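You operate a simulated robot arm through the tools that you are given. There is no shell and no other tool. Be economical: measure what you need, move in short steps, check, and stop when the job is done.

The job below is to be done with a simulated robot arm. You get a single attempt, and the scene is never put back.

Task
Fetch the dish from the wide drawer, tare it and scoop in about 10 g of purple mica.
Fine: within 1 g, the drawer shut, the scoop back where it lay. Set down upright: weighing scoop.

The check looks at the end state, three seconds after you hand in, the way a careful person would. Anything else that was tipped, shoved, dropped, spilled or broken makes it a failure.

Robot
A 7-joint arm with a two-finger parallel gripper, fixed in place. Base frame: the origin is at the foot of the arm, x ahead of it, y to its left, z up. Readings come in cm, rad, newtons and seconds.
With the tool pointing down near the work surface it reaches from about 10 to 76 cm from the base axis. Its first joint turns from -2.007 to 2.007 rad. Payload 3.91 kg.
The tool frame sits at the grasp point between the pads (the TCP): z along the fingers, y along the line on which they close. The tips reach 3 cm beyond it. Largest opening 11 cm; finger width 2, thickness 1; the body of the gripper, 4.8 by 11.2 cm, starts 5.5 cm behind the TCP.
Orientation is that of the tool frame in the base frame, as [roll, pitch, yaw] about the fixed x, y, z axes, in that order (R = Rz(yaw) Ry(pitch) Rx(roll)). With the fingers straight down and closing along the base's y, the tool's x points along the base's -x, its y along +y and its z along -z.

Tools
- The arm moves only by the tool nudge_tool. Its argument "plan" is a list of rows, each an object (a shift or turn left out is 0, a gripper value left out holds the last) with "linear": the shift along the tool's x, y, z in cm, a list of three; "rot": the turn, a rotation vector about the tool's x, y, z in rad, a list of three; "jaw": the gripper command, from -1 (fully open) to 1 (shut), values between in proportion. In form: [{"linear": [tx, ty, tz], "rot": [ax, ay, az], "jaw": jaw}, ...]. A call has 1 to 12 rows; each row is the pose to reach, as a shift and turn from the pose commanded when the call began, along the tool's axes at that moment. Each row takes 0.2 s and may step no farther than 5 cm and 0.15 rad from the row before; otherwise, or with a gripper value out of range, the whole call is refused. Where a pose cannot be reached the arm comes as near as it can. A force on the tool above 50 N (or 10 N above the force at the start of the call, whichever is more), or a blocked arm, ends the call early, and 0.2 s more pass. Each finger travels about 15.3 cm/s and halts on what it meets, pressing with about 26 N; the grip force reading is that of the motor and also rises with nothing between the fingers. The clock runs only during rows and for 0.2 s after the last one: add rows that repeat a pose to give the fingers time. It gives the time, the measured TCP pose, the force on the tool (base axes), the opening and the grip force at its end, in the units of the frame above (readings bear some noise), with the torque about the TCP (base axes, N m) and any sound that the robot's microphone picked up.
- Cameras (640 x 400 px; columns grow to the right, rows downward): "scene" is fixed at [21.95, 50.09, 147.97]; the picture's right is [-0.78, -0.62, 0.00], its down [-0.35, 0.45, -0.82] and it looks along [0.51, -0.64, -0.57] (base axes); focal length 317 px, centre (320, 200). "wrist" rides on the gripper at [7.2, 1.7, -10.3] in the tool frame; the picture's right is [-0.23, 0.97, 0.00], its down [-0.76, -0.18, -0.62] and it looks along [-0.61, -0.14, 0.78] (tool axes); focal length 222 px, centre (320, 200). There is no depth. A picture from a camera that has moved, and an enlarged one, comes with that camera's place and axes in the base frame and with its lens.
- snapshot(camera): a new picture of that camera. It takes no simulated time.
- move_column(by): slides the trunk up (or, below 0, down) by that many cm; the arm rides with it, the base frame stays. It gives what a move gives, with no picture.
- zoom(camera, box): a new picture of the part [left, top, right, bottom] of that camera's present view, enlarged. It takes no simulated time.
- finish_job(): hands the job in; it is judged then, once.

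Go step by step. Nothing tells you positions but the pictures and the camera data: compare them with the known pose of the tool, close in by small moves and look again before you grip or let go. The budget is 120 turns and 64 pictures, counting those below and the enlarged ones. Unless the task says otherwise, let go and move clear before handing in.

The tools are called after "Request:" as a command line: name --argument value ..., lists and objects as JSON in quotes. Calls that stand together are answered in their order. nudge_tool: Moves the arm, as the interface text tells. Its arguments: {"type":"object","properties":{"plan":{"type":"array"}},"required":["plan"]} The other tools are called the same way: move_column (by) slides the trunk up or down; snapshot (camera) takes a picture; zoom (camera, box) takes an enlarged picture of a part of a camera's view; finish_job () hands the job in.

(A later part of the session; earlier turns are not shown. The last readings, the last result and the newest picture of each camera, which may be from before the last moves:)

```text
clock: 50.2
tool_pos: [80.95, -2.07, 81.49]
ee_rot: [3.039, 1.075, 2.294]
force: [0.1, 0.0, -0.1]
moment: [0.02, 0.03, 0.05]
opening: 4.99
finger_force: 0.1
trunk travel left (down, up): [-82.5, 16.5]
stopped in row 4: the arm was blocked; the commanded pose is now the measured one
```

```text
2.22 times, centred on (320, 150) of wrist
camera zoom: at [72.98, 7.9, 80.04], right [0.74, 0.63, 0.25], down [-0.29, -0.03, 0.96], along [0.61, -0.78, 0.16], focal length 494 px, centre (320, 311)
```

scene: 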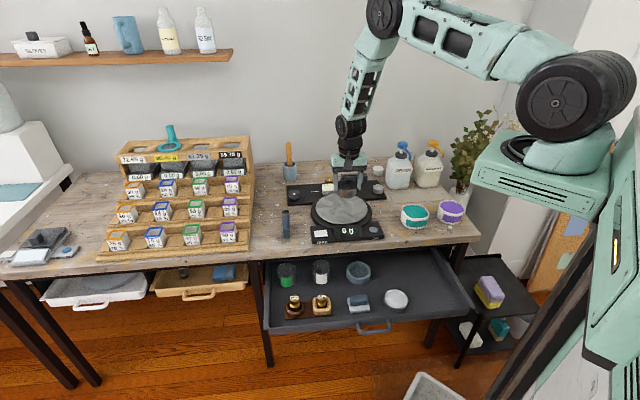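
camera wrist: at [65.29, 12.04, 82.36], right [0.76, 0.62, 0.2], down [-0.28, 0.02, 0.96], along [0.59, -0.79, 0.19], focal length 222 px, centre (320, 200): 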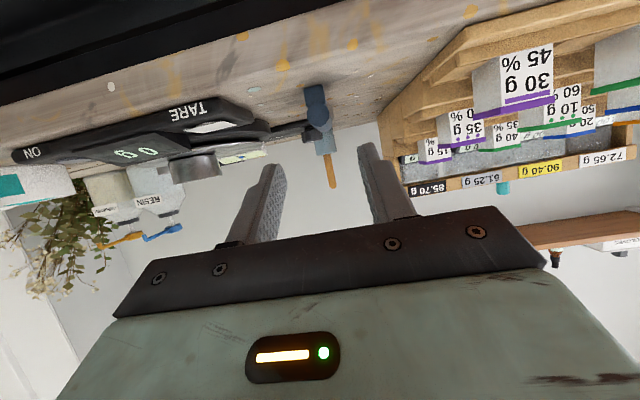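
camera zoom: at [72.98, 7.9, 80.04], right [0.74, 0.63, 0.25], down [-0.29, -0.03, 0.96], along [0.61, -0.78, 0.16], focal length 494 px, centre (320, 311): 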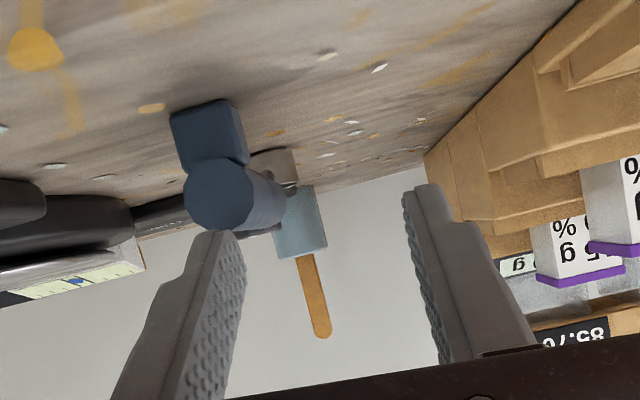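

The arm got blocked (likely stretched with the trunk high). I'll back off, raise the tool relative to the trunk and lower the trunk for better reach.

Request:
nudge_tool --plan '[{"linear": [0, -1, -4], "rot": [0.048, -0.022, -0.03]}, {"linear": [0, -2, -8], "rot": [0.048, -0.022, -0.03]}, {"linear": [-3, -2, -10], "rot": [0.048, -0.022, -0.03]}, {"linear": [-7, -2, -12], "rot": [0.048, -0.022, -0.03]}, {"linear": [-11, -2, -14], "rot": [0.048, -0.022, -0.03]}, {"linear": [-15, -2, -16], "rot": [0.048, -0.022, -0.03]}, {"linear": [-18, -2, -17], "rot": [0.048, -0.022, -0.03]}, {"linear": [-18, -2, -17], "rot": [0.048, -0.022, -0.03]}]'

Request:
snapshot --camera "scene"

```text
clock: 52.0
tool_pos: [73.97, -0.09, 104.85]
ee_rot: [-3.121, 1.103, 2.371]
force: [-0.9, -0.6, 0.7]
moment: [0.04, 0.01, -0.01]
opening: 5.0
finger_force: 0.0
trunk travel left (down, up): [-82.5, 16.5]
```

```text
24 pictures are left
```

scene: 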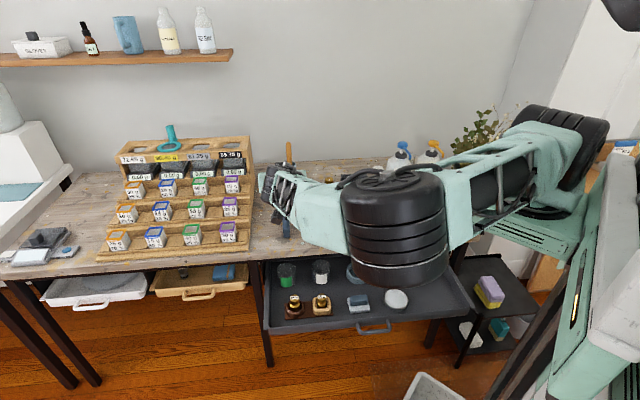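

Request:
move_column --by -22

Request:
nudge_tool --plan '[{"linear": [-0.5, 0.3, 4], "rot": [-0.007, 0, 0.007]}, {"linear": [-1.1, 0.5, 8], "rot": [-0.007, 0, 0.007]}, {"linear": [-1.1, 0.5, 8], "rot": [-0.007, 0, 0.007]}]'

Request:
zoom --camera "wrist" --box '[200, 60, 440, 240]'

```text
clock: 54.3
tool_pos: [73.94, -0.06, 82.93]
ee_rot: [-3.121, 1.102, 2.372]
force: [0.0, 0.1, 0.2]
moment: [0.01, 0.02, 0.04]
opening: 4.99
finger_force: 0.2
trunk travel left (down, up): [-60.5, 38.5]
```

```text
clock: 55.1
tool_pos: [79.69, -5.03, 80.34]
ee_rot: [3.141, 1.102, 2.358]
force: [0.7, -0.5, -0.3]
moment: [0.0, 0.0, 0.01]
opening: 5.0
finger_force: 0.0
trunk travel left (down, up): [-60.5, 38.5]
```

```text
2.22 times, centred on (320, 150) of wrist
camera zoom: at [72.0, 4.85, 78.53], right [0.76, 0.62, 0.2], down [-0.28, 0.02, 0.96], along [0.59, -0.79, 0.19], focal length 494 px, centre (320, 311)
```

zoom: 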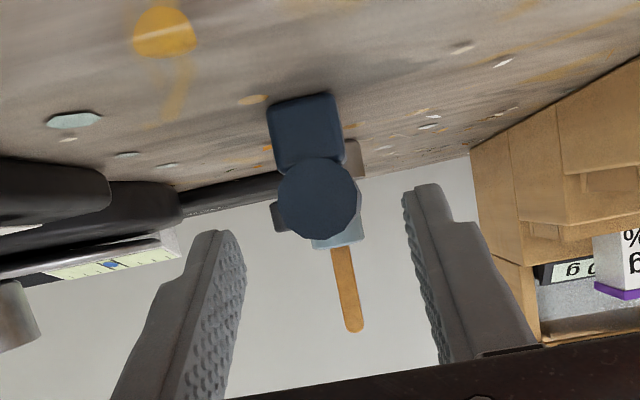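

Well aligned (handle axis z≈78.1, u 52.8, end at depth 62.2). Final approach and grip.

Request:
nudge_tool --plan '[{"linear": [-0.3, 0, 2.6]}, {"linear": [-0.62, 0, 5.07]}, {"linear": [-0.62, 0, 5.07]}, {"linear": [-0.62, 0, 5.07], "jaw": 0.4}, {"linear": [-0.62, 0, 5.07], "jaw": 0.6}, {"linear": [-0.62, 0, 5.07], "jaw": 1}, {"linear": [-0.62, 0, 5.07], "jaw": 1}]'

Request:
zoom --camera "scene" --box '[240, 170, 400, 270]'

```text
clock: 56.7
tool_pos: [83.08, -8.68, 78.66]
ee_rot: [3.14, 1.101, 2.358]
force: [0.2, 0.2, 0.5]
moment: [-0.02, 0.0, 0.0]
opening: 2.4
finger_force: 26.3
trunk travel left (down, up): [-60.5, 38.5]
```

```text
4.00 times, centred on (320, 220) of scene
camera zoom: at [21.95, 50.09, 147.97], right [-0.78, -0.62, 0.0], down [-0.35, 0.45, -0.82], along [0.51, -0.64, -0.57], focal length 1267 px, centre (320, 120)
```

zoom: 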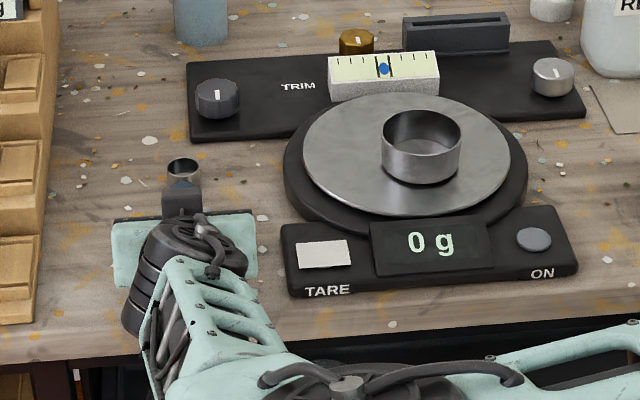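

Scoop gripped (2.4 cm); I note the resting pose TCP (83.08, −8.68, 78.66), rot [3.14, 1.101, 2.358]. Lifting it and carrying it toward the purple tub.

Request:
move_column --by 15

Request:
nudge_tool --plan '[{"linear": [0.4, -4.8, -0.7]}, {"linear": [0.8, -9.6, -1.4]}, {"linear": [1.2, -14.4, -2.1]}, {"linear": [1.6, -19.2, -2.8]}, {"linear": [2, -24, -3.5]}, {"linear": [2.4, -28.8, -4.2]}, {"linear": [2.8, -33.6, -4.9]}, {"linear": [3.2, -38.4, -5.6]}, {"linear": [3.6, -43.2, -6.3]}, {"linear": [3.9, -47, -7]}, {"linear": [4.1, -50, -7.5]}, {"linear": [4.1, -50, -7.5]}]'

Request:
snapshot --camera "scene"

```text
clock: 58.5
tool_pos: [83.09, -8.58, 93.58]
ee_rot: [-3.141, 1.102, 2.356]
force: [-0.2, 0.3, -0.9]
moment: [0.0, 0.01, 0.0]
opening: 2.38
finger_force: 26.0
trunk travel left (down, up): [-75.5, 23.5]
```

```text
clock: 61.0
tool_pos: [43.72, -42.22, 88.15]
ee_rot: [3.141, 1.101, 2.354]
force: [0.6, -0.2, -0.3]
moment: [-0.02, 0.05, 0.0]
opening: 2.41
finger_force: 26.2
out of reach, approached as far as the arm can: row 7, 8, 9, 10, 11, 12
trunk travel left (down, up): [-75.5, 23.5]
```

```text
21 pictures are left
```

scene: 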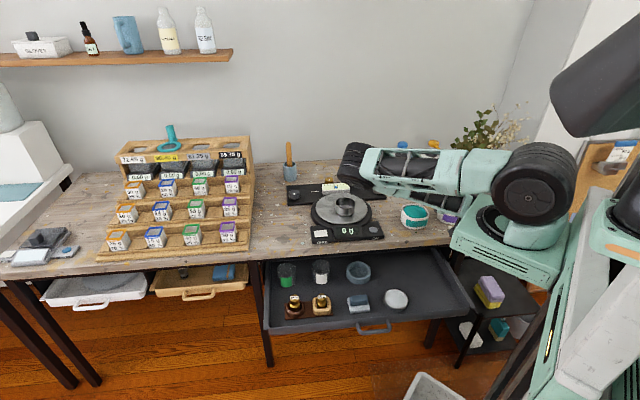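

The arm folds awkwardly low here. I'll raise the trunk and bring the tool over the tub with less tilt.

Request:
move_column --by 20

Request:
nudge_tool --plan '[{"linear": [2.8, -2, 1.4]}, {"linear": [5.6, -4, 2.8]}, {"linear": [8.4, -6, 4.2]}, {"linear": [11, -8, 5.6]}, {"linear": [12.5, -8.5, 4]}, {"linear": [12.5, -8.5, 4]}]'

Request:
snapshot --camera "wrist"

```text
clock: 63.2
tool_pos: [43.75, -42.14, 108.12]
ee_rot: [3.14, 1.103, 2.356]
force: [0.1, 0.0, 0.6]
moment: [0.0, 0.02, 0.01]
opening: 2.4
finger_force: 25.8
trunk travel left (down, up): [-95.5, 3.5]
```

```text
clock: 64.6
tool_pos: [36.24, -46.65, 95.03]
ee_rot: [3.141, 1.102, 2.357]
force: [-1.1, 0.1, -0.3]
moment: [0.0, 0.0, -0.03]
opening: 2.38
finger_force: 26.4
trunk travel left (down, up): [-95.5, 3.5]
```

```text
20 pictures are left
camera wrist: at [28.56, -36.7, 93.32], right [0.76, 0.62, 0.2], down [-0.28, 0.02, 0.96], along [0.59, -0.79, 0.19], focal length 222 px, centre (320, 200)
```

wrist: 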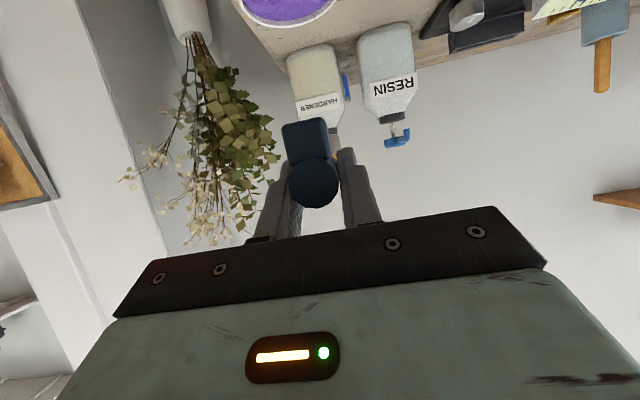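

Request:
nudge_tool --plan '[{"rot": [0, 0.14, 0]}, {"rot": [0, 0.28, 0]}, {"rot": [0, 0.42, 0]}, {"rot": [0, 0.55, 0]}, {"rot": [0, 0.55, 0]}]'

Request:
snapshot --camera "wrist"

```text
clock: 65.8
tool_pos: [36.22, -46.64, 95.19]
ee_rot: [3.141, 0.552, 2.357]
force: [-0.5, -0.3, -0.3]
moment: [0.0, 0.02, 0.02]
opening: 2.4
finger_force: 26.0
trunk travel left (down, up): [-95.5, 3.5]
```

```text
19 pictures are left
camera wrist: at [29.22, -37.3, 100.23], right [0.82, 0.55, 0.12], down [0.1, -0.35, 0.93], along [0.56, -0.75, -0.35], focal length 222 px, centre (320, 200)
```

wrist: 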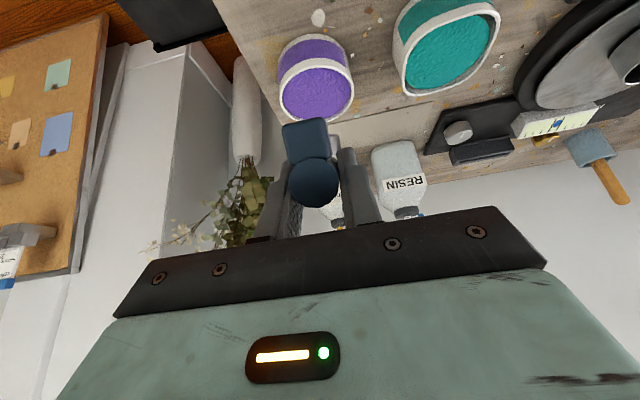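

Purple tub centre ≈ (42, −52), rim z≈80.5. The scoop is pitched cup-down; lowering toward the powder and checking.

Request:
nudge_tool --plan '[{"linear": [1.8, 0.2, 3]}, {"linear": [3.4, 0.2, 5.5]}, {"linear": [3.4, 0.2, 5.5]}]'

Request:
zoom --camera "wrist" --box '[220, 0, 460, 230]'

```text
clock: 66.6
tool_pos: [36.46, -46.55, 88.76]
ee_rot: [-3.142, 0.552, 2.356]
force: [0.4, -0.5, -0.8]
moment: [-0.02, 0.0, 0.0]
opening: 2.38
finger_force: 25.6
trunk travel left (down, up): [-95.5, 3.5]
```

```text
1.74 times, centred on (340, 115) of wrist
camera zoom: at [29.43, -37.18, 93.72], right [0.82, 0.55, 0.12], down [0.1, -0.35, 0.93], along [0.56, -0.76, -0.35], focal length 386 px, centre (285, 348)
```

zoom: 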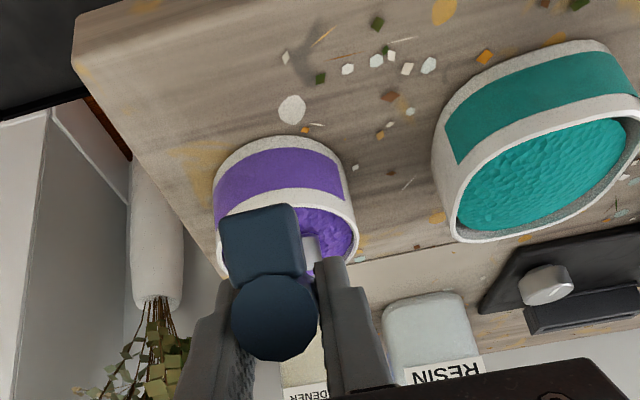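

Cup is over the powder inside the rim. Dipping, pushing forward slightly, then levelling and lifting.

Request:
nudge_tool --plan '[{"linear": [0.84, 0, 1.36]}, {"linear": [1.65, 0, 2.68]}, {"linear": [1.65, 0, 2.68]}, {"linear": [0.9, 0, 3.1]}, {"linear": [0.9, 0, 3.1], "rot": [0, -0.14, 0]}, {"linear": [0.8, 0, 2.9], "rot": [0, -0.28, 0]}, {"linear": [0.6, 0, 2.6], "rot": [0, -0.42, 0]}, {"linear": [0.3, 0, 2.2], "rot": [0, -0.55, 0]}, {"linear": [-1.3, 0, -0.4], "rot": [0, -0.55, 0]}, {"linear": [-2.9, 0, -2.9], "rot": [0, -0.55, 0]}, {"linear": [-2.9, 0, -2.9], "rot": [0, -0.55, 0]}]'

Request:
snapshot --camera "scene"

```text
clock: 69.0
tool_pos: [37.14, -47.12, 92.68]
ee_rot: [3.14, 1.104, 2.356]
force: [-0.2, -0.1, -0.2]
moment: [0.02, 0.03, 0.01]
opening: 2.39
finger_force: 25.6
trunk travel left (down, up): [-95.5, 3.5]
```

```text
17 pictures are left
```

scene: 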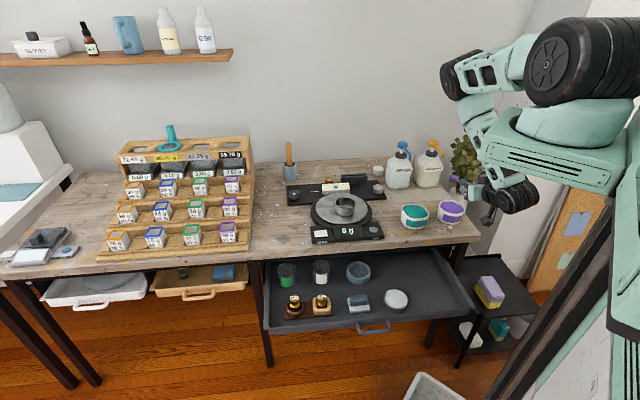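

Request:
zoom --camera "scene" --box '[390, 150, 510, 240]'

```text
4.44 times, centred on (450, 195) of scene
camera zoom: at [21.95, 50.09, 147.97], right [-0.78, -0.62, 0.0], down [-0.35, 0.45, -0.82], along [0.51, -0.64, -0.57], focal length 1408 px, centre (-258, 222)
```

zoom: 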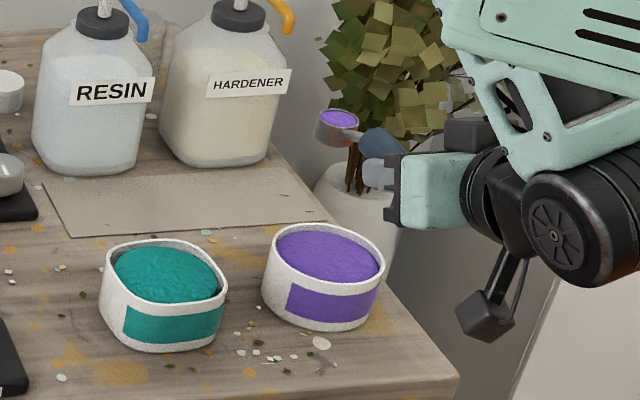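

The cup is nicely full of purple and nothing spilled. Carrying it level to the dish.

Request:
nudge_tool --plan '[{"linear": [0, 2, 0]}, {"linear": [0, 5, 0]}, {"linear": [0, 8.7, 0]}, {"linear": [0, 12.5, 0]}, {"linear": [-0.1, 16.3, 0.2]}, {"linear": [-0.1, 20.1, 0.3]}, {"linear": [-0.1, 23.9, 0.3]}, {"linear": [-0.2, 27.7, 0.4]}, {"linear": [-0.2, 31.5, 0.5]}, {"linear": [-0.3, 35, 0.5]}, {"linear": [-0.3, 37.8, 0.5]}, {"linear": [-0.3, 37.8, 0.5]}]'

Request:
zoom --camera "scene" --box '[280, 150, 420, 250]'

```text
clock: 71.6
tool_pos: [64.29, -20.77, 92.74]
ee_rot: [-3.142, 1.103, 2.356]
force: [0.6, -0.6, -0.7]
moment: [0.02, -0.01, 0.03]
opening: 2.4
finger_force: 25.3
trunk travel left (down, up): [-95.5, 3.5]
```

```text
4.00 times, centred on (350, 200) of scene
camera zoom: at [21.95, 50.09, 147.97], right [-0.78, -0.62, 0.0], down [-0.35, 0.45, -0.82], along [0.51, -0.64, -0.57], focal length 1267 px, centre (200, 200)
```

zoom: 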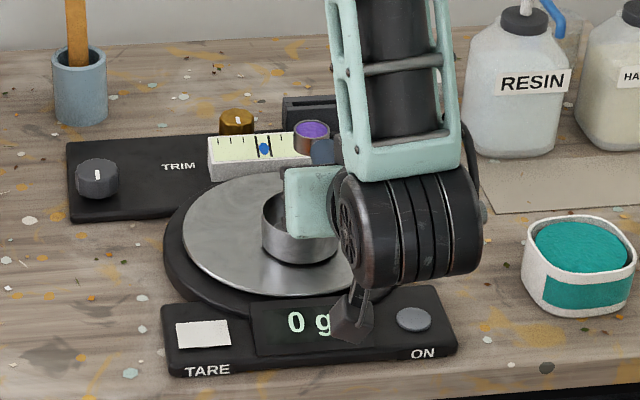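

Cup is right above the dish. Lowering and rolling the scoop partway to begin pouring.

Request:
move_column --by -5.9

Request:
nudge_tool --plan '[{"rot": [-0.0631, 0, 0.125]}, {"rot": [-0.1263, 0, 0.25]}, {"rot": [-0.1894, 0, 0.375]}, {"rot": [-0.2526, 0, 0.5]}, {"rot": [-0.3157, 0, 0.625]}, {"rot": [-0.3788, 0, 0.75]}, {"rot": [-0.442, 0, 0.875]}, {"rot": [-0.5051, 0, 1.0]}, {"rot": [-0.5051, 0, 1.0]}]'

Request:
zoom --camera "scene" --box '[300, 170, 400, 250]'

```text
clock: 72.6
tool_pos: [64.19, -20.77, 86.92]
ee_rot: [-3.142, 1.103, 2.356]
force: [0.4, 0.7, -0.8]
moment: [0.01, 0.01, 0.01]
opening: 2.4
finger_force: 26.3
trunk travel left (down, up): [-89.6, 9.4]
```

```text
clock: 74.6
tool_pos: [64.24, -20.76, 86.9]
ee_rot: [1.786, 0.398, 1.298]
force: [-0.6, 0.0, -0.4]
moment: [0.02, -0.01, 0.01]
opening: 2.4
finger_force: 25.7
trunk travel left (down, up): [-89.6, 9.4]
```

```text
5.00 times, centred on (350, 210) of scene
camera zoom: at [21.95, 50.09, 147.97], right [-0.78, -0.62, 0.0], down [-0.35, 0.45, -0.82], along [0.51, -0.64, -0.57], focal length 1584 px, centre (170, 150)
```

zoom: 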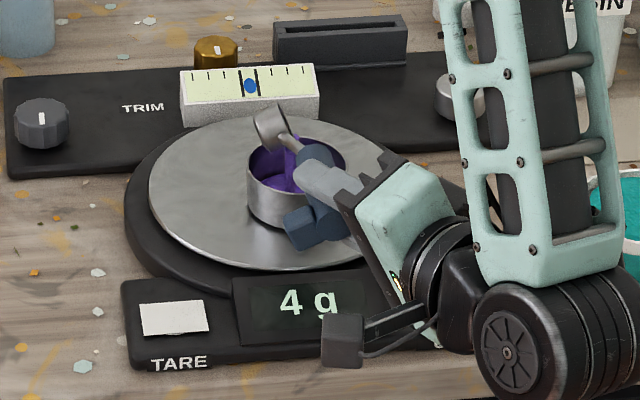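

4 g so far, falling inside the dish. Rolling on in steps.

Request:
nudge_tool --plan '[{"rot": [0, 0, 0]}, {"rot": [0, 0, 0]}, {"rot": [-0.0631, 0, 0.125]}, {"rot": [-0.1263, 0, 0.25]}, {"rot": [-0.1263, 0, 0.25]}, {"rot": [-0.1263, 0, 0.25]}, {"rot": [-0.1263, 0, 0.25]}]'

Request:
zoom --camera "scene" --box '[300, 170, 400, 250]'

```text
clock: 76.2
tool_pos: [64.16, -20.71, 86.86]
ee_rot: [1.646, 0.152, 1.26]
force: [-0.3, 0.4, -0.3]
moment: [-0.01, 0.05, -0.03]
opening: 2.39
finger_force: 25.8
trunk travel left (down, up): [-89.6, 9.4]
```

```text
5.00 times, centred on (350, 210) of scene
camera zoom: at [21.95, 50.09, 147.97], right [-0.78, -0.62, 0.0], down [-0.35, 0.45, -0.82], along [0.51, -0.64, -0.57], focal length 1584 px, centre (170, 150)
```

zoom: 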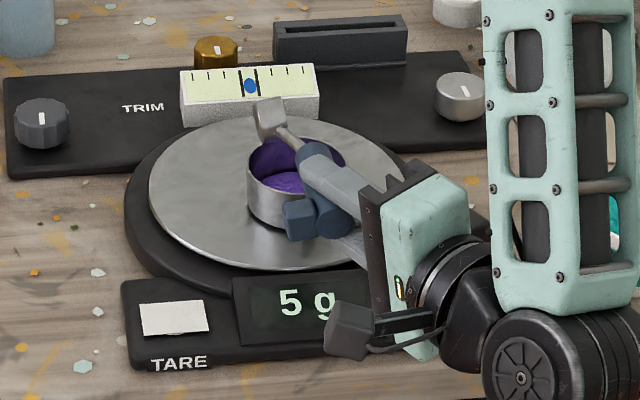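

Request:
nudge_tool --plan '[{"rot": [-0.0631, 0, 0.125]}, {"rot": [-0.1263, 0, 0.25]}, {"rot": [-0.1894, 0, 0.375]}, {"rot": [-0.2526, 0, 0.5]}, {"rot": [-0.3157, 0, 0.625]}, {"rot": [-0.3157, 0, 0.625]}, {"rot": [-0.3157, 0, 0.625]}, {"rot": [-0.3157, 0, 0.625]}]'

Request:
zoom --camera "scene" --box '[300, 170, 400, 250]'

```text
clock: 77.4
tool_pos: [70.84, -20.94, 93.88]
ee_rot: [1.167, -0.353, 1.474]
force: [0.0, 0.8, -0.3]
moment: [-0.02, 0.01, 0.0]
opening: 2.38
finger_force: 25.5
trunk travel left (down, up): [-89.6, 9.4]
stopped in row 5: the arm was blocked; the commanded pose is now the measured one
```

```text
5.00 times, centred on (350, 210) of scene
camera zoom: at [21.95, 50.09, 147.97], right [-0.78, -0.62, 0.0], down [-0.35, 0.45, -0.82], along [0.51, -0.64, -0.57], focal length 1584 px, centre (170, 150)
```

zoom: 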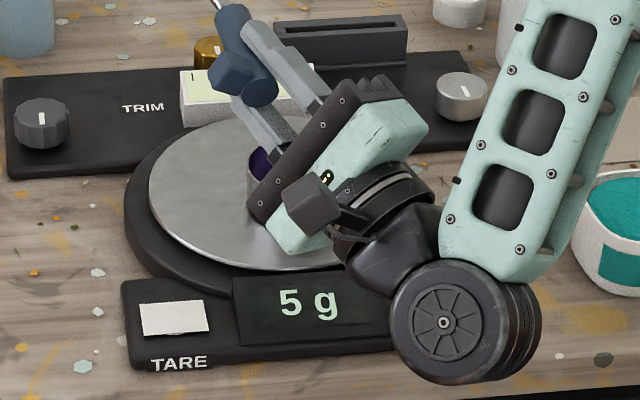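

The arm hit a joint limit while rolling and the tool drifted up, though the dish still stands and shows 5 g. Raising and rolling back to level.

Request:
move_column --by 8

Request:
nudge_tool --plan '[{"rot": [0.0774, 0, -0.1169]}, {"rot": [0.1548, 0, -0.2338]}, {"rot": [0.2322, 0, -0.3507]}, {"rot": [0.3096, 0, -0.4676]}, {"rot": [0.387, 0, -0.5845]}, {"rot": [0.4644, 0, -0.7014]}, {"rot": [0.5418, 0, -0.8183]}, {"rot": [0.6192, 0, -0.9352]}, {"rot": [0.6966, 0, -1.0521]}, {"rot": [0.774, 0, -1.169]}, {"rot": [0.8514, 0, -1.2859]}, {"rot": [0.8514, 0, -1.2859]}]'

```text
clock: 78.6
tool_pos: [70.81, -20.95, 102.0]
ee_rot: [1.167, -0.353, 1.472]
force: [-0.5, 0.4, 0.2]
moment: [-0.01, -0.02, 0.0]
opening: 2.36
finger_force: 26.0
trunk travel left (down, up): [-97.6, 1.4]
```

```text
clock: 81.2
tool_pos: [70.46, -20.84, 101.67]
ee_rot: [2.204, 0.879, 1.611]
force: [0.4, -0.1, -1.5]
moment: [-0.01, 0.03, 0.01]
opening: 2.4
finger_force: 25.7
trunk travel left (down, up): [-97.6, 1.4]
```

Request:
nudge_tool --plan '[{"rot": [0.0774, 0, -0.1169]}, {"rot": [0.1548, 0, -0.2338]}, {"rot": [0.2322, 0, -0.3507]}, {"rot": [0.303, 0, -0.458]}, {"rot": [0.303, 0, -0.458]}]'

Request:
zoom --camera "scene" --box '[270, 150, 430, 250]'

```text
clock: 82.4
tool_pos: [70.59, -20.81, 101.68]
ee_rot: [-3.13, 1.096, 2.365]
force: [-0.2, 0.7, -0.2]
moment: [0.01, -0.04, 0.01]
opening: 2.39
finger_force: 26.0
trunk travel left (down, up): [-97.6, 1.4]
```

```text
4.00 times, centred on (350, 200) of scene
camera zoom: at [21.95, 50.09, 147.97], right [-0.78, -0.62, 0.0], down [-0.35, 0.45, -0.82], along [0.51, -0.64, -0.57], focal length 1267 px, centre (200, 200)
```

zoom: 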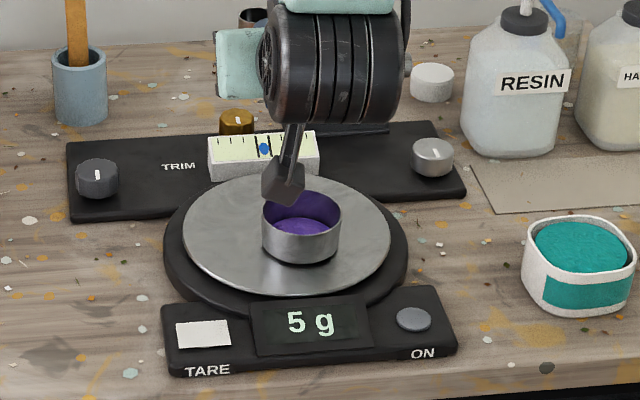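

5 g in the dish and the pan is clean. Going back for a second identical scoop.

Request:
nudge_tool --plan '[{"linear": [0.5, -4.3, -1]}, {"linear": [1, -8.6, -2]}, {"linear": [1.5, -12.9, -2.5]}, {"linear": [2.2, -17.2, -2.5]}, {"linear": [2.9, -21.5, -2.5]}, {"linear": [3.6, -25.8, -2.5]}, {"linear": [4.3, -30.1, -2.5]}, {"linear": [5.5, -34.4, -2.2]}, {"linear": [7, -38.5, -1.6]}, {"linear": [8.4, -41, -1.2]}, {"linear": [9.4, -42.3, -0.9]}, {"linear": [9.4, -42.3, -0.9]}]'

Request:
nudge_tool --plan '[{"rot": [-0.004, 0.14, 0.004]}, {"rot": [-0.004, 0.28, 0.004]}, {"rot": [-0.004, 0.42, 0.004]}, {"rot": [-0.004, 0.548, 0.004]}, {"rot": [-0.004, 0.548, 0.004]}]'

```text
clock: 85.0
tool_pos: [36.88, -47.04, 93.86]
ee_rot: [-3.132, 1.096, 2.361]
force: [-0.2, 0.9, -0.3]
moment: [0.02, 0.04, 0.0]
opening: 2.39
finger_force: 25.7
trunk travel left (down, up): [-97.6, 1.4]
```

```text
clock: 86.2
tool_pos: [36.95, -47.0, 93.83]
ee_rot: [3.14, 0.546, 2.355]
force: [0.1, 1.4, 0.3]
moment: [0.01, 0.01, 0.01]
opening: 2.37
finger_force: 26.1
trunk travel left (down, up): [-97.6, 1.4]
```

Request:
nudge_tool --plan '[{"linear": [1.6, 0.3, 2], "rot": [0, -0.006, 0]}, {"linear": [3.2, 0.5, 4], "rot": [0, -0.006, 0]}, {"linear": [3.2, 0.5, 4], "rot": [0, -0.006, 0]}]'

Request:
nudge_tool --plan '[{"linear": [0.84, 0, 1.36]}, {"linear": [1.72, 0, 2.8]}, {"linear": [1.72, 0, 2.8]}, {"linear": [0.97, 0, 3.22]}, {"linear": [0.97, 0, 3.22], "rot": [0, -0.14, 0]}, {"linear": [0.8, 0, 2.9], "rot": [0, -0.28, 0]}, {"linear": [0.6, 0, 2.6], "rot": [0, -0.42, 0]}, {"linear": [0.3, 0, 2.2], "rot": [0, -0.55, 0]}, {"linear": [-1.3, 0, -0.4], "rot": [0, -0.55, 0]}, {"linear": [-2.9, 0, -2.9], "rot": [0, -0.55, 0]}, {"linear": [-2.9, 0, -2.9], "rot": [0, -0.55, 0]}]'

Request:
zoom --camera "scene" --box '[390, 150, 510, 240]'

```text
clock: 87.0
tool_pos: [36.8, -46.17, 88.67]
ee_rot: [3.139, 0.553, 2.352]
force: [0.7, 0.1, -1.8]
moment: [0.02, 0.01, 0.01]
opening: 2.4
finger_force: 26.0
trunk travel left (down, up): [-97.6, 1.4]
```

```text
clock: 89.4
tool_pos: [37.4, -46.98, 92.8]
ee_rot: [3.138, 1.105, 2.347]
force: [1.0, -0.2, -1.1]
moment: [-0.01, 0.02, 0.01]
opening: 2.4
finger_force: 26.0
trunk travel left (down, up): [-97.6, 1.4]
```

```text
4.44 times, centred on (450, 195) of scene
camera zoom: at [21.95, 50.09, 147.97], right [-0.78, -0.62, 0.0], down [-0.35, 0.45, -0.82], along [0.51, -0.64, -0.57], focal length 1408 px, centre (-258, 222)
```

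zoom: 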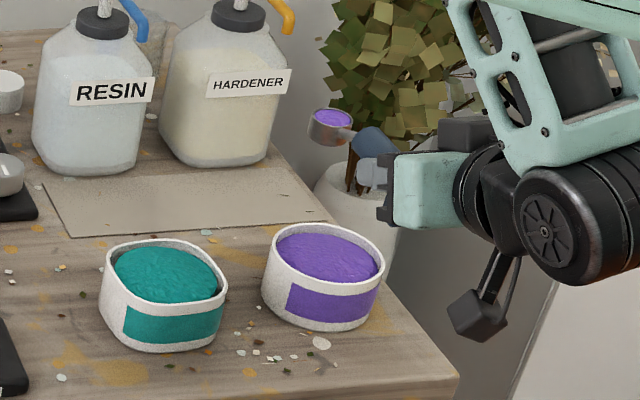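

Full again, no spill. Carrying to the dish the same way.

Request:
nudge_tool --plan '[{"linear": [0, 2, 0]}, {"linear": [0, 5, 0]}, {"linear": [0, 8.7, 0]}, {"linear": [0, 12.5, 0]}, {"linear": [-0.1, 16.3, 0.2]}, {"linear": [-0.1, 20.1, 0.2]}, {"linear": [-0.1, 23.9, 0.3]}, {"linear": [-0.2, 27.7, 0.3]}, {"linear": [-0.2, 31.5, 0.4]}, {"linear": [-0.2, 35, 0.4]}, {"linear": [-0.2, 37.4, 0.4]}, {"linear": [-0.2, 37.4, 0.4]}]'

Request:
move_column --by -5.8

```text
clock: 92.0
tool_pos: [64.24, -20.7, 92.73]
ee_rot: [3.137, 1.105, 2.35]
force: [0.6, 0.6, -0.4]
moment: [0.03, 0.0, -0.01]
opening: 2.38
finger_force: 26.0
trunk travel left (down, up): [-97.6, 1.4]
```

```text
clock: 93.0
tool_pos: [64.28, -20.79, 86.92]
ee_rot: [3.137, 1.107, 2.35]
force: [-0.3, -0.1, -1.0]
moment: [0.04, 0.0, 0.0]
opening: 2.38
finger_force: 25.6
trunk travel left (down, up): [-91.8, 7.2]
```

Request:
nudge_tool --plan '[{"rot": [-0.0631, 0, 0.125]}, {"rot": [-0.1263, 0, 0.25]}, {"rot": [-0.1894, 0, 0.375]}, {"rot": [-0.2526, 0, 0.5]}, {"rot": [-0.3157, 0, 0.625]}, {"rot": [-0.3788, 0, 0.75]}, {"rot": [-0.442, 0, 0.875]}, {"rot": [-0.5051, 0, 1.0]}, {"rot": [-0.5682, 0, 1.125]}, {"rot": [-0.6314, 0, 1.25]}, {"rot": [-0.6314, 0, 1.25]}, {"rot": [-0.6314, 0, 1.25]}]'

Request:
zoom --camera "scene" --box '[300, 170, 400, 250]'

```text
clock: 95.6
tool_pos: [64.29, -20.89, 86.93]
ee_rot: [1.645, 0.15, 1.257]
force: [0.0, -0.6, -0.5]
moment: [0.02, 0.02, -0.01]
opening: 2.37
finger_force: 25.8
trunk travel left (down, up): [-91.8, 7.2]
```

```text
5.00 times, centred on (350, 210) of scene
camera zoom: at [21.95, 50.09, 147.97], right [-0.78, -0.62, 0.0], down [-0.35, 0.45, -0.82], along [0.51, -0.64, -0.57], focal length 1584 px, centre (170, 150)
```

zoom: 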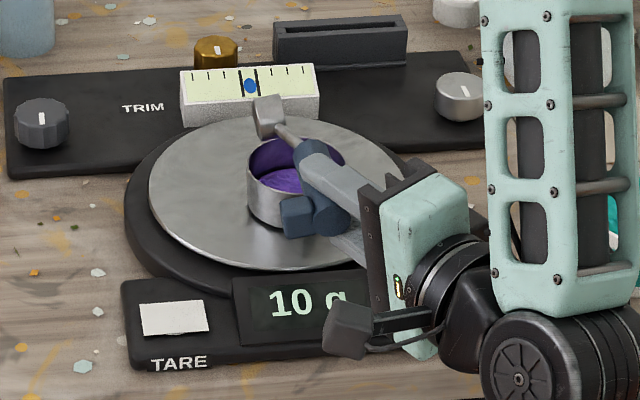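

10 g in the dish. Rolling back to level.

Request:
nudge_tool --plan '[{"rot": [0.0631, 0, -0.125]}, {"rot": [0.1263, 0, -0.25]}, {"rot": [0.1894, 0, -0.375]}, {"rot": [0.2526, 0, -0.5]}, {"rot": [0.3157, 0, -0.625]}, {"rot": [0.3788, 0, -0.75]}, {"rot": [0.442, 0, -0.875]}, {"rot": [0.5051, 0, -1.0]}, {"rot": [0.5682, 0, -1.125]}, {"rot": [0.6314, 0, -1.25]}, {"rot": [0.6314, 0, -1.25]}]'

```text
clock: 98.0
tool_pos: [64.29, -20.77, 86.95]
ee_rot: [3.142, 1.107, 2.353]
force: [0.2, 1.0, -0.4]
moment: [0.01, 0.05, 0.0]
opening: 2.38
finger_force: 26.1
trunk travel left (down, up): [-91.8, 7.2]
```

Level again. Lifting and carrying the scoop back toward its resting place.

Request:
nudge_tool --plan '[{"linear": [-3.6, 0, -1.8]}, {"linear": [-7.2, 0, -3.6]}, {"linear": [-10.8, 0, -5.4]}, {"linear": [-14.3, 0, -7.2]}, {"linear": [-13.9, 4, -8]}, {"linear": [-13.5, 8, -8.8]}, {"linear": [-13.1, 12, -9.6]}, {"linear": [-12.7, 16, -10.4]}, {"linear": [-12.5, 20, -10.8]}, {"linear": [-12.5, 21.8, -10.8]}, {"linear": [-12.5, 21.8, -10.8]}]'

Request:
move_column --by -12

```text
clock: 100.4
tool_pos: [76.92, -2.63, 103.05]
ee_rot: [3.137, 1.105, 2.349]
force: [-0.5, 0.5, -0.9]
moment: [0.02, 0.0, 0.0]
opening: 2.38
finger_force: 25.6
trunk travel left (down, up): [-91.8, 7.2]
```

```text
clock: 101.9
tool_pos: [76.96, -2.58, 91.02]
ee_rot: [3.138, 1.103, 2.349]
force: [0.0, -0.1, -0.6]
moment: [-0.01, 0.0, -0.03]
opening: 2.39
finger_force: 26.0
trunk travel left (down, up): [-79.8, 19.2]
```

Request:
nudge_tool --plan '[{"linear": [-4, 0, -2]}, {"linear": [-8, 0, -4]}, {"linear": [-12.5, 0, -6.3]}, {"linear": [-12.5, 0, -6.3]}]'

Request:
move_column --by -19.3

```text
refused: row 3 steps farther than a row can; nothing moved
```

```text
clock: 103.3
tool_pos: [76.96, -2.5, 77.2]
ee_rot: [3.13, 1.122, 2.343]
force: [-14.2, 3.9, 18.3]
moment: [-0.32, 0.31, -0.19]
opening: 2.4
finger_force: 26.2
trunk travel left (down, up): [-65.3, 33.7]
stopped: the force on the tool passed its limit at 68 N (the readings are from after the stop); the commanded pose is now the measured one
```

My nudge was refused but the trunk still moved, pressing the scoop onto the table; I'll raise and check the scoop in the grip.

Request:
move_column --by 3

Request:
zoom --camera "scene" --box '[230, 150, 400, 270]'

Request:
zoom --camera "wrist" --box '[200, 60, 440, 240]'

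```text
clock: 104.1
tool_pos: [77.09, -2.55, 80.05]
ee_rot: [3.132, 1.12, 2.344]
force: [1.0, -0.1, -0.3]
moment: [0.0, 0.02, 0.02]
opening: 2.39
finger_force: 26.0
trunk travel left (down, up): [-68.3, 30.7]
```

```text
3.33 times, centred on (315, 210) of scene
camera zoom: at [21.95, 50.09, 147.97], right [-0.78, -0.62, 0.0], down [-0.35, 0.45, -0.82], along [0.51, -0.64, -0.57], focal length 1056 px, centre (337, 167)
```

zoom: 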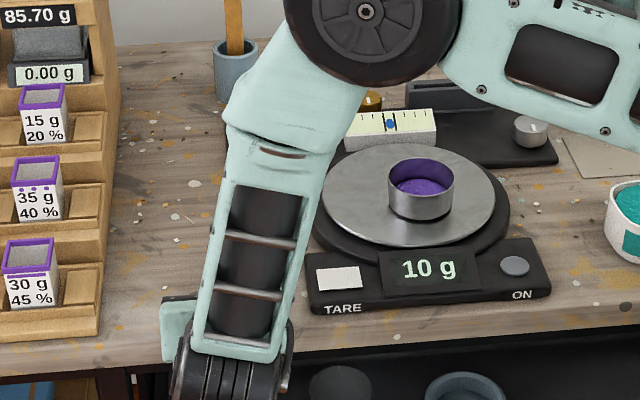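

```text
2.22 times, centred on (320, 150) of wrist
camera zoom: at [69.5, 7.41, 78.09], right [0.76, 0.61, 0.21], down [-0.29, 0.03, 0.96], along [0.58, -0.79, 0.2], focal length 494 px, centre (320, 311)
```

zoom: 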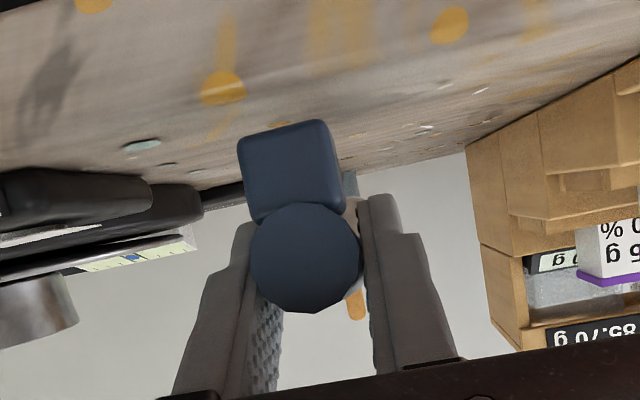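

The scale still reads 10 g and the scoop only pitched slightly (~0.07 rad) in the grip. Raising a little by the arm before lowering the trunk, checking each step.

Request:
nudge_tool --plan '[{"linear": [-3.6, 0, -1.75], "rot": [-0.003, 0.04, -0.006]}, {"linear": [-7.2, 0, -3.5], "rot": [-0.003, 0.08, -0.006]}, {"linear": [-7.6, 0, -3.7], "rot": [-0.003, 0.09, -0.006]}, {"linear": [-7.6, 0, -3.7], "rot": [-0.003, 0.09, -0.006]}]'

```text
clock: 105.1
tool_pos: [76.98, -2.69, 88.59]
ee_rot: [-3.14, 1.027, 2.358]
force: [0.4, 0.0, -2.1]
moment: [-0.01, 0.03, 0.0]
opening: 2.41
finger_force: 25.8
trunk travel left (down, up): [-68.3, 30.7]
```

Request:
move_column --by -6.5

```text
clock: 106.1
tool_pos: [77.02, -2.64, 81.99]
ee_rot: [-3.142, 1.028, 2.358]
force: [0.2, -0.9, -0.3]
moment: [0.03, 0.02, -0.03]
opening: 2.4
finger_force: 25.9
trunk travel left (down, up): [-61.8, 37.2]
```

Request:
nudge_tool --plan '[{"linear": [-2.2, 0, 3.7]}, {"linear": [-4.45, 0, 7.36]}, {"linear": [-4.45, 0, 7.36]}]'

Request:
zoom --camera "scene" --box '[240, 180, 340, 260]'

```text
clock: 106.9
tool_pos: [83.17, -8.8, 82.13]
ee_rot: [3.141, 1.028, 2.359]
force: [-0.7, -0.9, -0.1]
moment: [0.01, 0.0, 0.03]
opening: 2.38
finger_force: 26.2
trunk travel left (down, up): [-61.8, 37.2]
```

```text
5.00 times, centred on (290, 220) of scene
camera zoom: at [21.95, 50.09, 147.97], right [-0.78, -0.62, 0.0], down [-0.35, 0.45, -0.82], along [0.51, -0.64, -0.57], focal length 1584 px, centre (470, 100)
```

zoom: 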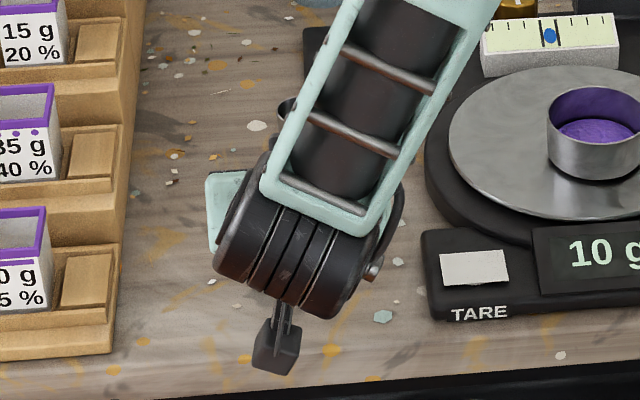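

Over the resting spot. Lowering gently.

Request:
nudge_tool --plan '[{"linear": [1.3, 0, 0.7]}, {"linear": [2.4, 0, 1.4]}, {"linear": [2.4, 0, 1.4]}]'

Request:
nudge_tool --plan '[{"linear": [0.15, 0, 0.1]}, {"linear": [0.3, 0, 0.2]}, {"linear": [0.3, 0, 0.2]}]'

```text
clock: 107.7
tool_pos: [83.12, -8.67, 79.26]
ee_rot: [3.141, 1.027, 2.356]
force: [0.1, -0.5, -1.2]
moment: [-0.01, 0.02, 0.01]
opening: 2.39
finger_force: 25.8
trunk travel left (down, up): [-61.8, 37.2]
```

```text
clock: 108.5
tool_pos: [83.06, -8.67, 78.91]
ee_rot: [3.141, 1.028, 2.357]
force: [0.3, 0.7, -0.3]
moment: [0.0, -0.01, 0.02]
opening: 2.38
finger_force: 25.9
trunk travel left (down, up): [-61.8, 37.2]
```

Request:
nudge_tool --plan '[{"linear": [0.1, 0, 0.06]}, {"linear": [0.2, 0, 0.12]}, {"linear": [0.2, 0, 0.12]}]'

```text
clock: 109.3
tool_pos: [83.2, -8.73, 78.74]
ee_rot: [3.138, 1.03, 2.359]
force: [-1.2, 1.2, 12.6]
moment: [0.21, 0.08, 0.03]
opening: 2.38
finger_force: 26.1
trunk travel left (down, up): [-61.8, 37.2]
```

Request:
nudge_tool --plan '[{"rot": [0, 0.03, 0]}, {"rot": [0, 0.05, 0]}, {"rot": [0, 0.05, 0]}]'

```text
clock: 110.1
tool_pos: [83.14, -8.76, 78.67]
ee_rot: [3.141, 0.98, 2.357]
force: [2.9, -4.1, 11.3]
moment: [0.03, -0.03, -0.02]
opening: 2.39
finger_force: 26.0
trunk travel left (down, up): [-61.8, 37.2]
```

Balanced contact on both foot and cup. Releasing and backing out along the tool axis.

Request:
nudge_tool --plan '[{"jaw": 0.4}, {"jaw": 0.2}, {"jaw": 0.09}, {"jaw": 0.09}, {"linear": [0, 0, -3]}, {"linear": [0, 0, -7]}, {"linear": [0, 0, -11]}, {"linear": [0, 0, -15]}, {"linear": [0, 0, -15]}]'

Request:
zoom --camera "wrist" --box '[200, 40, 440, 220]'

```text
clock: 112.1
tool_pos: [74.38, 0.1, 86.91]
ee_rot: [-3.141, 0.98, 2.358]
force: [-0.3, -0.4, -0.6]
moment: [-0.01, 0.01, 0.03]
opening: 5.04
finger_force: 0.0
trunk travel left (down, up): [-61.8, 37.2]
```

```text
2.22 times, centred on (320, 130) of wrist
camera zoom: at [66.48, 10.25, 86.7], right [0.78, 0.6, 0.19], down [-0.19, -0.06, 0.98], along [0.6, -0.8, 0.07], focal length 494 px, centre (320, 356)
```

zoom: 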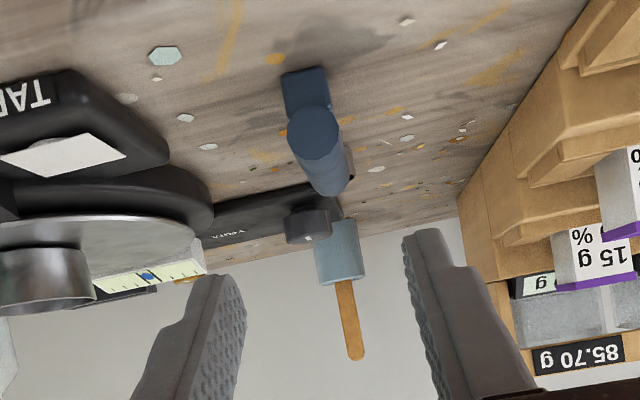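

The scoop rests upright at its place. Now shutting the drawer: back off over the front, re-orient as before and re-grasp the handle at its known pose.

Request:
nudge_tool --plan '[{"linear": [1.5, -3.4, -2.25], "rot": [0, -0.05, 0]}, {"linear": [3, -6.8, -4.5], "rot": [0, -0.1, 0]}, {"linear": [4.5, -10.2, -6.75], "rot": [0, -0.15, 0]}, {"linear": [6, -13.6, -9], "rot": [0, -0.2, 0]}, {"linear": [7.5, -17, -11.25], "rot": [0, -0.25, 0]}, {"linear": [9, -20.4, -13.5], "rot": [0, -0.3, 0]}, {"linear": [10.64, -24, -15.85], "rot": [0, -0.32, 0]}, {"linear": [10.64, -24, -15.85], "rot": [0, -0.32, 0]}]'

```text
clock: 113.9
tool_pos: [44.4, -2.14, 86.32]
ee_rot: [3.142, 1.299, 2.357]
force: [0.5, -1.5, -0.4]
moment: [0.03, 0.0, 0.02]
opening: 5.03
finger_force: 0.1
out of reach, approached as far as the arm can: row 7, 8
trunk travel left (down, up): [-61.8, 37.2]
```

Request:
nudge_tool --plan '[{"rot": [0, 0, 0.145]}, {"rot": [0, 0, 0.29]}, {"rot": [0, 0, 0.43]}, {"rot": [0, 0, 0.57]}, {"rot": [0, 0, 0.71]}, {"rot": [0, 0, 0.85]}, {"rot": [0, 0, 1.0]}, {"rot": [0, 0, 1.14]}, {"rot": [0, 0, 1.28]}, {"rot": [0, 0, 1.42]}, {"rot": [0, 0, 1.57]}, {"rot": [0, 0, 1.57]}]'

```text
clock: 116.5
tool_pos: [44.35, -2.04, 86.26]
ee_rot: [1.843, -0.002, 0.787]
force: [0.6, -0.7, 1.1]
moment: [0.01, -0.03, -0.04]
opening: 5.01
finger_force: 0.1
trunk travel left (down, up): [-61.8, 37.2]
```

Request:
move_column --by -18

Request:
nudge_tool --plan '[{"linear": [-1.5, -0.7, -2.4]}, {"linear": [-2.2, -0.7, -2.4]}, {"linear": [-2.2, -0.7, -2.4]}]'

```text
clock: 118.5
tool_pos: [44.23, -2.02, 68.26]
ee_rot: [1.843, 0.001, 0.786]
force: [0.5, 0.1, -0.8]
moment: [-0.02, 0.02, 0.0]
opening: 5.0
finger_force: 0.1
trunk travel left (down, up): [-43.8, 55.2]
```

```text
clock: 119.3
tool_pos: [41.1, -1.27, 68.15]
ee_rot: [1.841, 0.002, 0.785]
force: [-0.4, -0.1, -0.4]
moment: [0.04, -0.01, -0.01]
opening: 5.01
finger_force: 0.1
out of reach, approached as far as the arm can: row 2, 3
trunk travel left (down, up): [-43.8, 55.2]
```

Request:
move_column --by -11.4

Request:
snapshot --camera "wrist"

```text
clock: 120.8
tool_pos: [41.19, -1.45, 56.67]
ee_rot: [1.841, 0.002, 0.786]
force: [-0.6, 0.2, 0.3]
moment: [0.0, -0.01, -0.02]
opening: 4.98
finger_force: 0.1
trunk travel left (down, up): [-32.4, 66.6]
```

```text
4 pictures are left
camera wrist: at [39.49, 10.52, 61.08], right [0.02, -0.34, 0.94], down [-1.0, -0.08, 0.0], along [0.08, -0.94, -0.34], focal length 222 px, centre (320, 200)
```

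wrist: 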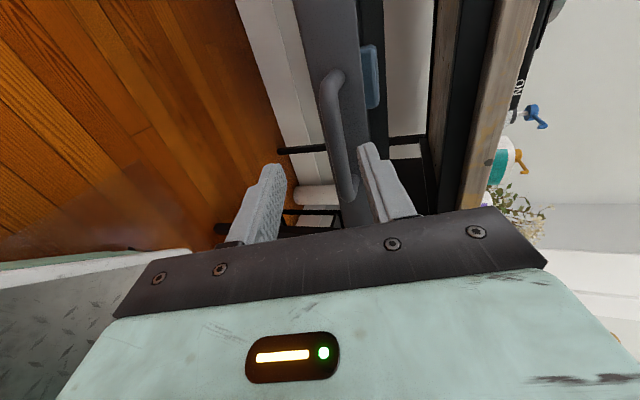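

Request:
nudge_tool --plan '[{"linear": [0, 0.66, 2.4]}, {"linear": [0, 1.3, 4.7]}, {"linear": [0, 1.3, 4.7]}, {"linear": [0, 1.3, 4.7], "jaw": 0.5}, {"linear": [0, 1.3, 4.7], "jaw": 1}, {"linear": [0, 1.3, 4.7], "jaw": 1}, {"linear": [0, 1.3, 4.7], "jaw": 1}]'

```text
clock: 121.9
tool_pos: [45.55, -3.4, 56.61]
ee_rot: [1.808, -0.003, 0.786]
force: [5.8, 3.5, 54.1]
moment: [-0.77, -0.93, 0.51]
opening: 1.4
finger_force: 26.8
out of reach, approached as far as the arm can: row 1, 2, 3, 4, 5
trunk travel left (down, up): [-32.4, 66.6]
stopped in row 5: the force on the tool passed its limit at 54 N (the readings are from after the stop); the commanded pose is now the measured one
```

Request:
nudge_tool --plan '[{"linear": [0, 0.15, 0]}, {"linear": [0, 0.3, 0]}, {"linear": [0, 0.3, 0]}]'

```text
clock: 122.7
tool_pos: [45.53, -3.41, 56.55]
ee_rot: [1.811, 0.0, 0.78]
force: [-10.9, -12.3, 52.2]
moment: [-0.74, -0.92, -0.58]
opening: 1.48
finger_force: 26.2
trunk travel left (down, up): [-32.4, 66.6]
```

Request:
nudge_tool --plan '[{"jaw": 0.5}, {"jaw": 0.2}, {"jaw": 0.09}, {"jaw": 0.09}]'

Request:
snapshot --camera "wrist"

```text
clock: 123.7
tool_pos: [45.62, -3.17, 56.31]
ee_rot: [1.824, 0.0, 0.784]
force: [0.0, 0.6, 0.5]
moment: [0.01, 0.02, 0.0]
opening: 4.99
finger_force: 0.0
trunk travel left (down, up): [-32.4, 66.6]
```

```text
3 pictures are left
camera wrist: at [43.89, 8.74, 60.53], right [0.01, -0.33, 0.94], down [-1.0, -0.08, -0.02], along [0.08, -0.94, -0.33], focal length 222 px, centre (320, 200)
```

wrist: 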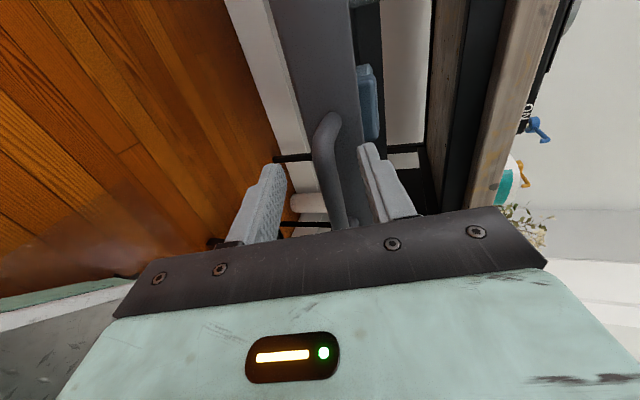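

The bar sits about 0.8 cm above the finger mid-plane. Raising by the trunk and closing.

Request:
move_column --by 0.7

Request:
nudge_tool --plan '[{"jaw": 0.5}, {"jaw": 0.7}, {"jaw": 1}, {"jaw": 1}]'

```text
clock: 124.3
tool_pos: [45.52, -3.11, 57.09]
ee_rot: [1.824, 0.0, 0.782]
force: [-0.6, -0.3, 0.0]
moment: [0.0, 0.02, 0.01]
opening: 5.0
finger_force: 0.0
trunk travel left (down, up): [-33.1, 65.9]
```

```text
clock: 125.3
tool_pos: [45.5, -3.2, 56.73]
ee_rot: [1.831, 0.0, 0.784]
force: [-5.7, -5.0, -36.4]
moment: [0.5, 0.22, 0.39]
opening: 1.42
finger_force: 45.2
trunk travel left (down, up): [-33.1, 65.9]
```

Request:
nudge_tool --plan '[{"linear": [0, -0.28, 0]}, {"linear": [0, 0.1, 1.45]}, {"linear": [0, 0.5, 2.9]}, {"linear": [0, 0.9, 4.4]}, {"linear": [0, 1.28, 5.8]}, {"linear": [0, 1.65, 7.25]}, {"linear": [0, 2.05, 8.7]}, {"linear": [0, 2.4, 10.1]}, {"linear": [0, 2.4, 10.1]}]'

```text
clock: 126.3
tool_pos: [48.54, -5.96, 56.71]
ee_rot: [1.808, 0.008, 0.764]
force: [-8.5, -8.5, 6.2]
moment: [0.1, -0.48, 0.31]
opening: 1.43
finger_force: 44.7
out of reach, approached as far as the arm can: row 3, 4
trunk travel left (down, up): [-33.1, 65.9]
stopped in row 4: the force on the tool passed its limit at 52 N (the readings are from after the stop); the commanded pose is now the measured one
```

The low trunk puts this path out of reach; I'll release, back off, and redo with the trunk at the height that worked when opening.

Request:
nudge_tool --plan '[{"jaw": 0.3}, {"jaw": 0.09}, {"jaw": 0.09}, {"linear": [0, -0.5, -2], "jaw": 0.09}, {"linear": [0, -1.1, -4.3]}, {"linear": [0, -1.4, -5.3]}, {"linear": [0, -1.4, -5.3]}]'

```text
clock: 127.9
tool_pos: [45.0, -1.87, 56.57]
ee_rot: [1.811, 0.006, 0.765]
force: [0.1, -0.1, 0.0]
moment: [-0.01, 0.01, 0.05]
opening: 4.99
finger_force: 0.0
trunk travel left (down, up): [-33.1, 65.9]
```

Request:
move_column --by 24

Request:
nudge_tool --plan '[{"linear": [-0.3, -4, 1]}, {"linear": [-0.6, -8, 2], "rot": [0.03, 0, 0.02]}, {"linear": [-0.9, -12, 3], "rot": [0.03, 0, 0.02]}, {"linear": [-0.9, -16, 4.1], "rot": [0.03, 0, 0.02]}, {"linear": [-0.9, -18.5, 4.8], "rot": [0.03, 0, 0.02]}, {"linear": [-0.9, -18.5, 4.8], "rot": [0.03, 0, 0.02]}]'

```text
clock: 130.4
tool_pos: [44.84, -2.02, 80.57]
ee_rot: [1.811, 0.004, 0.766]
force: [-0.8, -0.4, -0.3]
moment: [-0.03, 0.01, 0.01]
opening: 5.03
finger_force: 0.0
trunk travel left (down, up): [-57.1, 41.9]
```

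```text
clock: 131.8
tool_pos: [44.43, -2.8, 61.31]
ee_rot: [1.84, -0.014, 0.761]
force: [0.0, -0.1, 0.2]
moment: [-0.02, 0.01, 0.01]
opening: 4.98
finger_force: 0.1
trunk travel left (down, up): [-57.1, 41.9]
```

Request:
nudge_tool --plan '[{"linear": [-0.6, -2.2, 0.6], "rot": [0, 0.02, -0.02]}, {"linear": [-1.2, -4.43, 1.22], "rot": [0, 0.02, -0.02]}, {"linear": [-1.2, -3.74, 3.7], "rot": [0, 0.02, -0.02]}, {"linear": [-1.2, -3.05, 6.2], "rot": [0, 0.02, -0.02]}, {"linear": [-1.2, -3.05, 6.2], "rot": [0, 0.02, -0.02]}]'

Request:
snapshot --camera "wrist"

```text
clock: 133.0
tool_pos: [46.98, -7.43, 56.71]
ee_rot: [1.842, 0.0, 0.787]
force: [-1.3, 0.4, 0.3]
moment: [0.03, -0.01, 0.0]
opening: 5.0
finger_force: 0.1
trunk travel left (down, up): [-57.1, 41.9]
```

```text
2 pictures are left
camera wrist: at [45.37, 4.45, 61.13], right [0.02, -0.34, 0.94], down [-1.0, -0.08, -0.01], along [0.08, -0.94, -0.34], focal length 222 px, centre (320, 200)
```

wrist: 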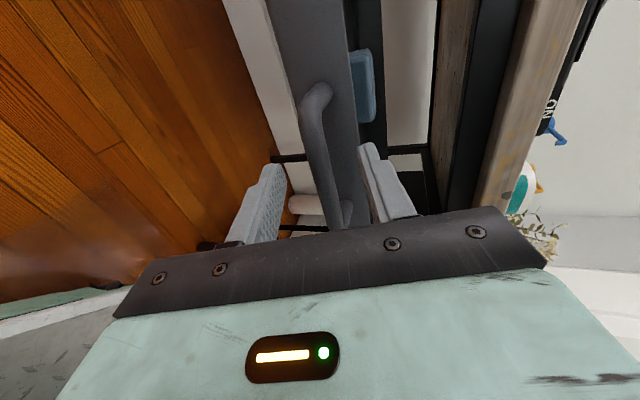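

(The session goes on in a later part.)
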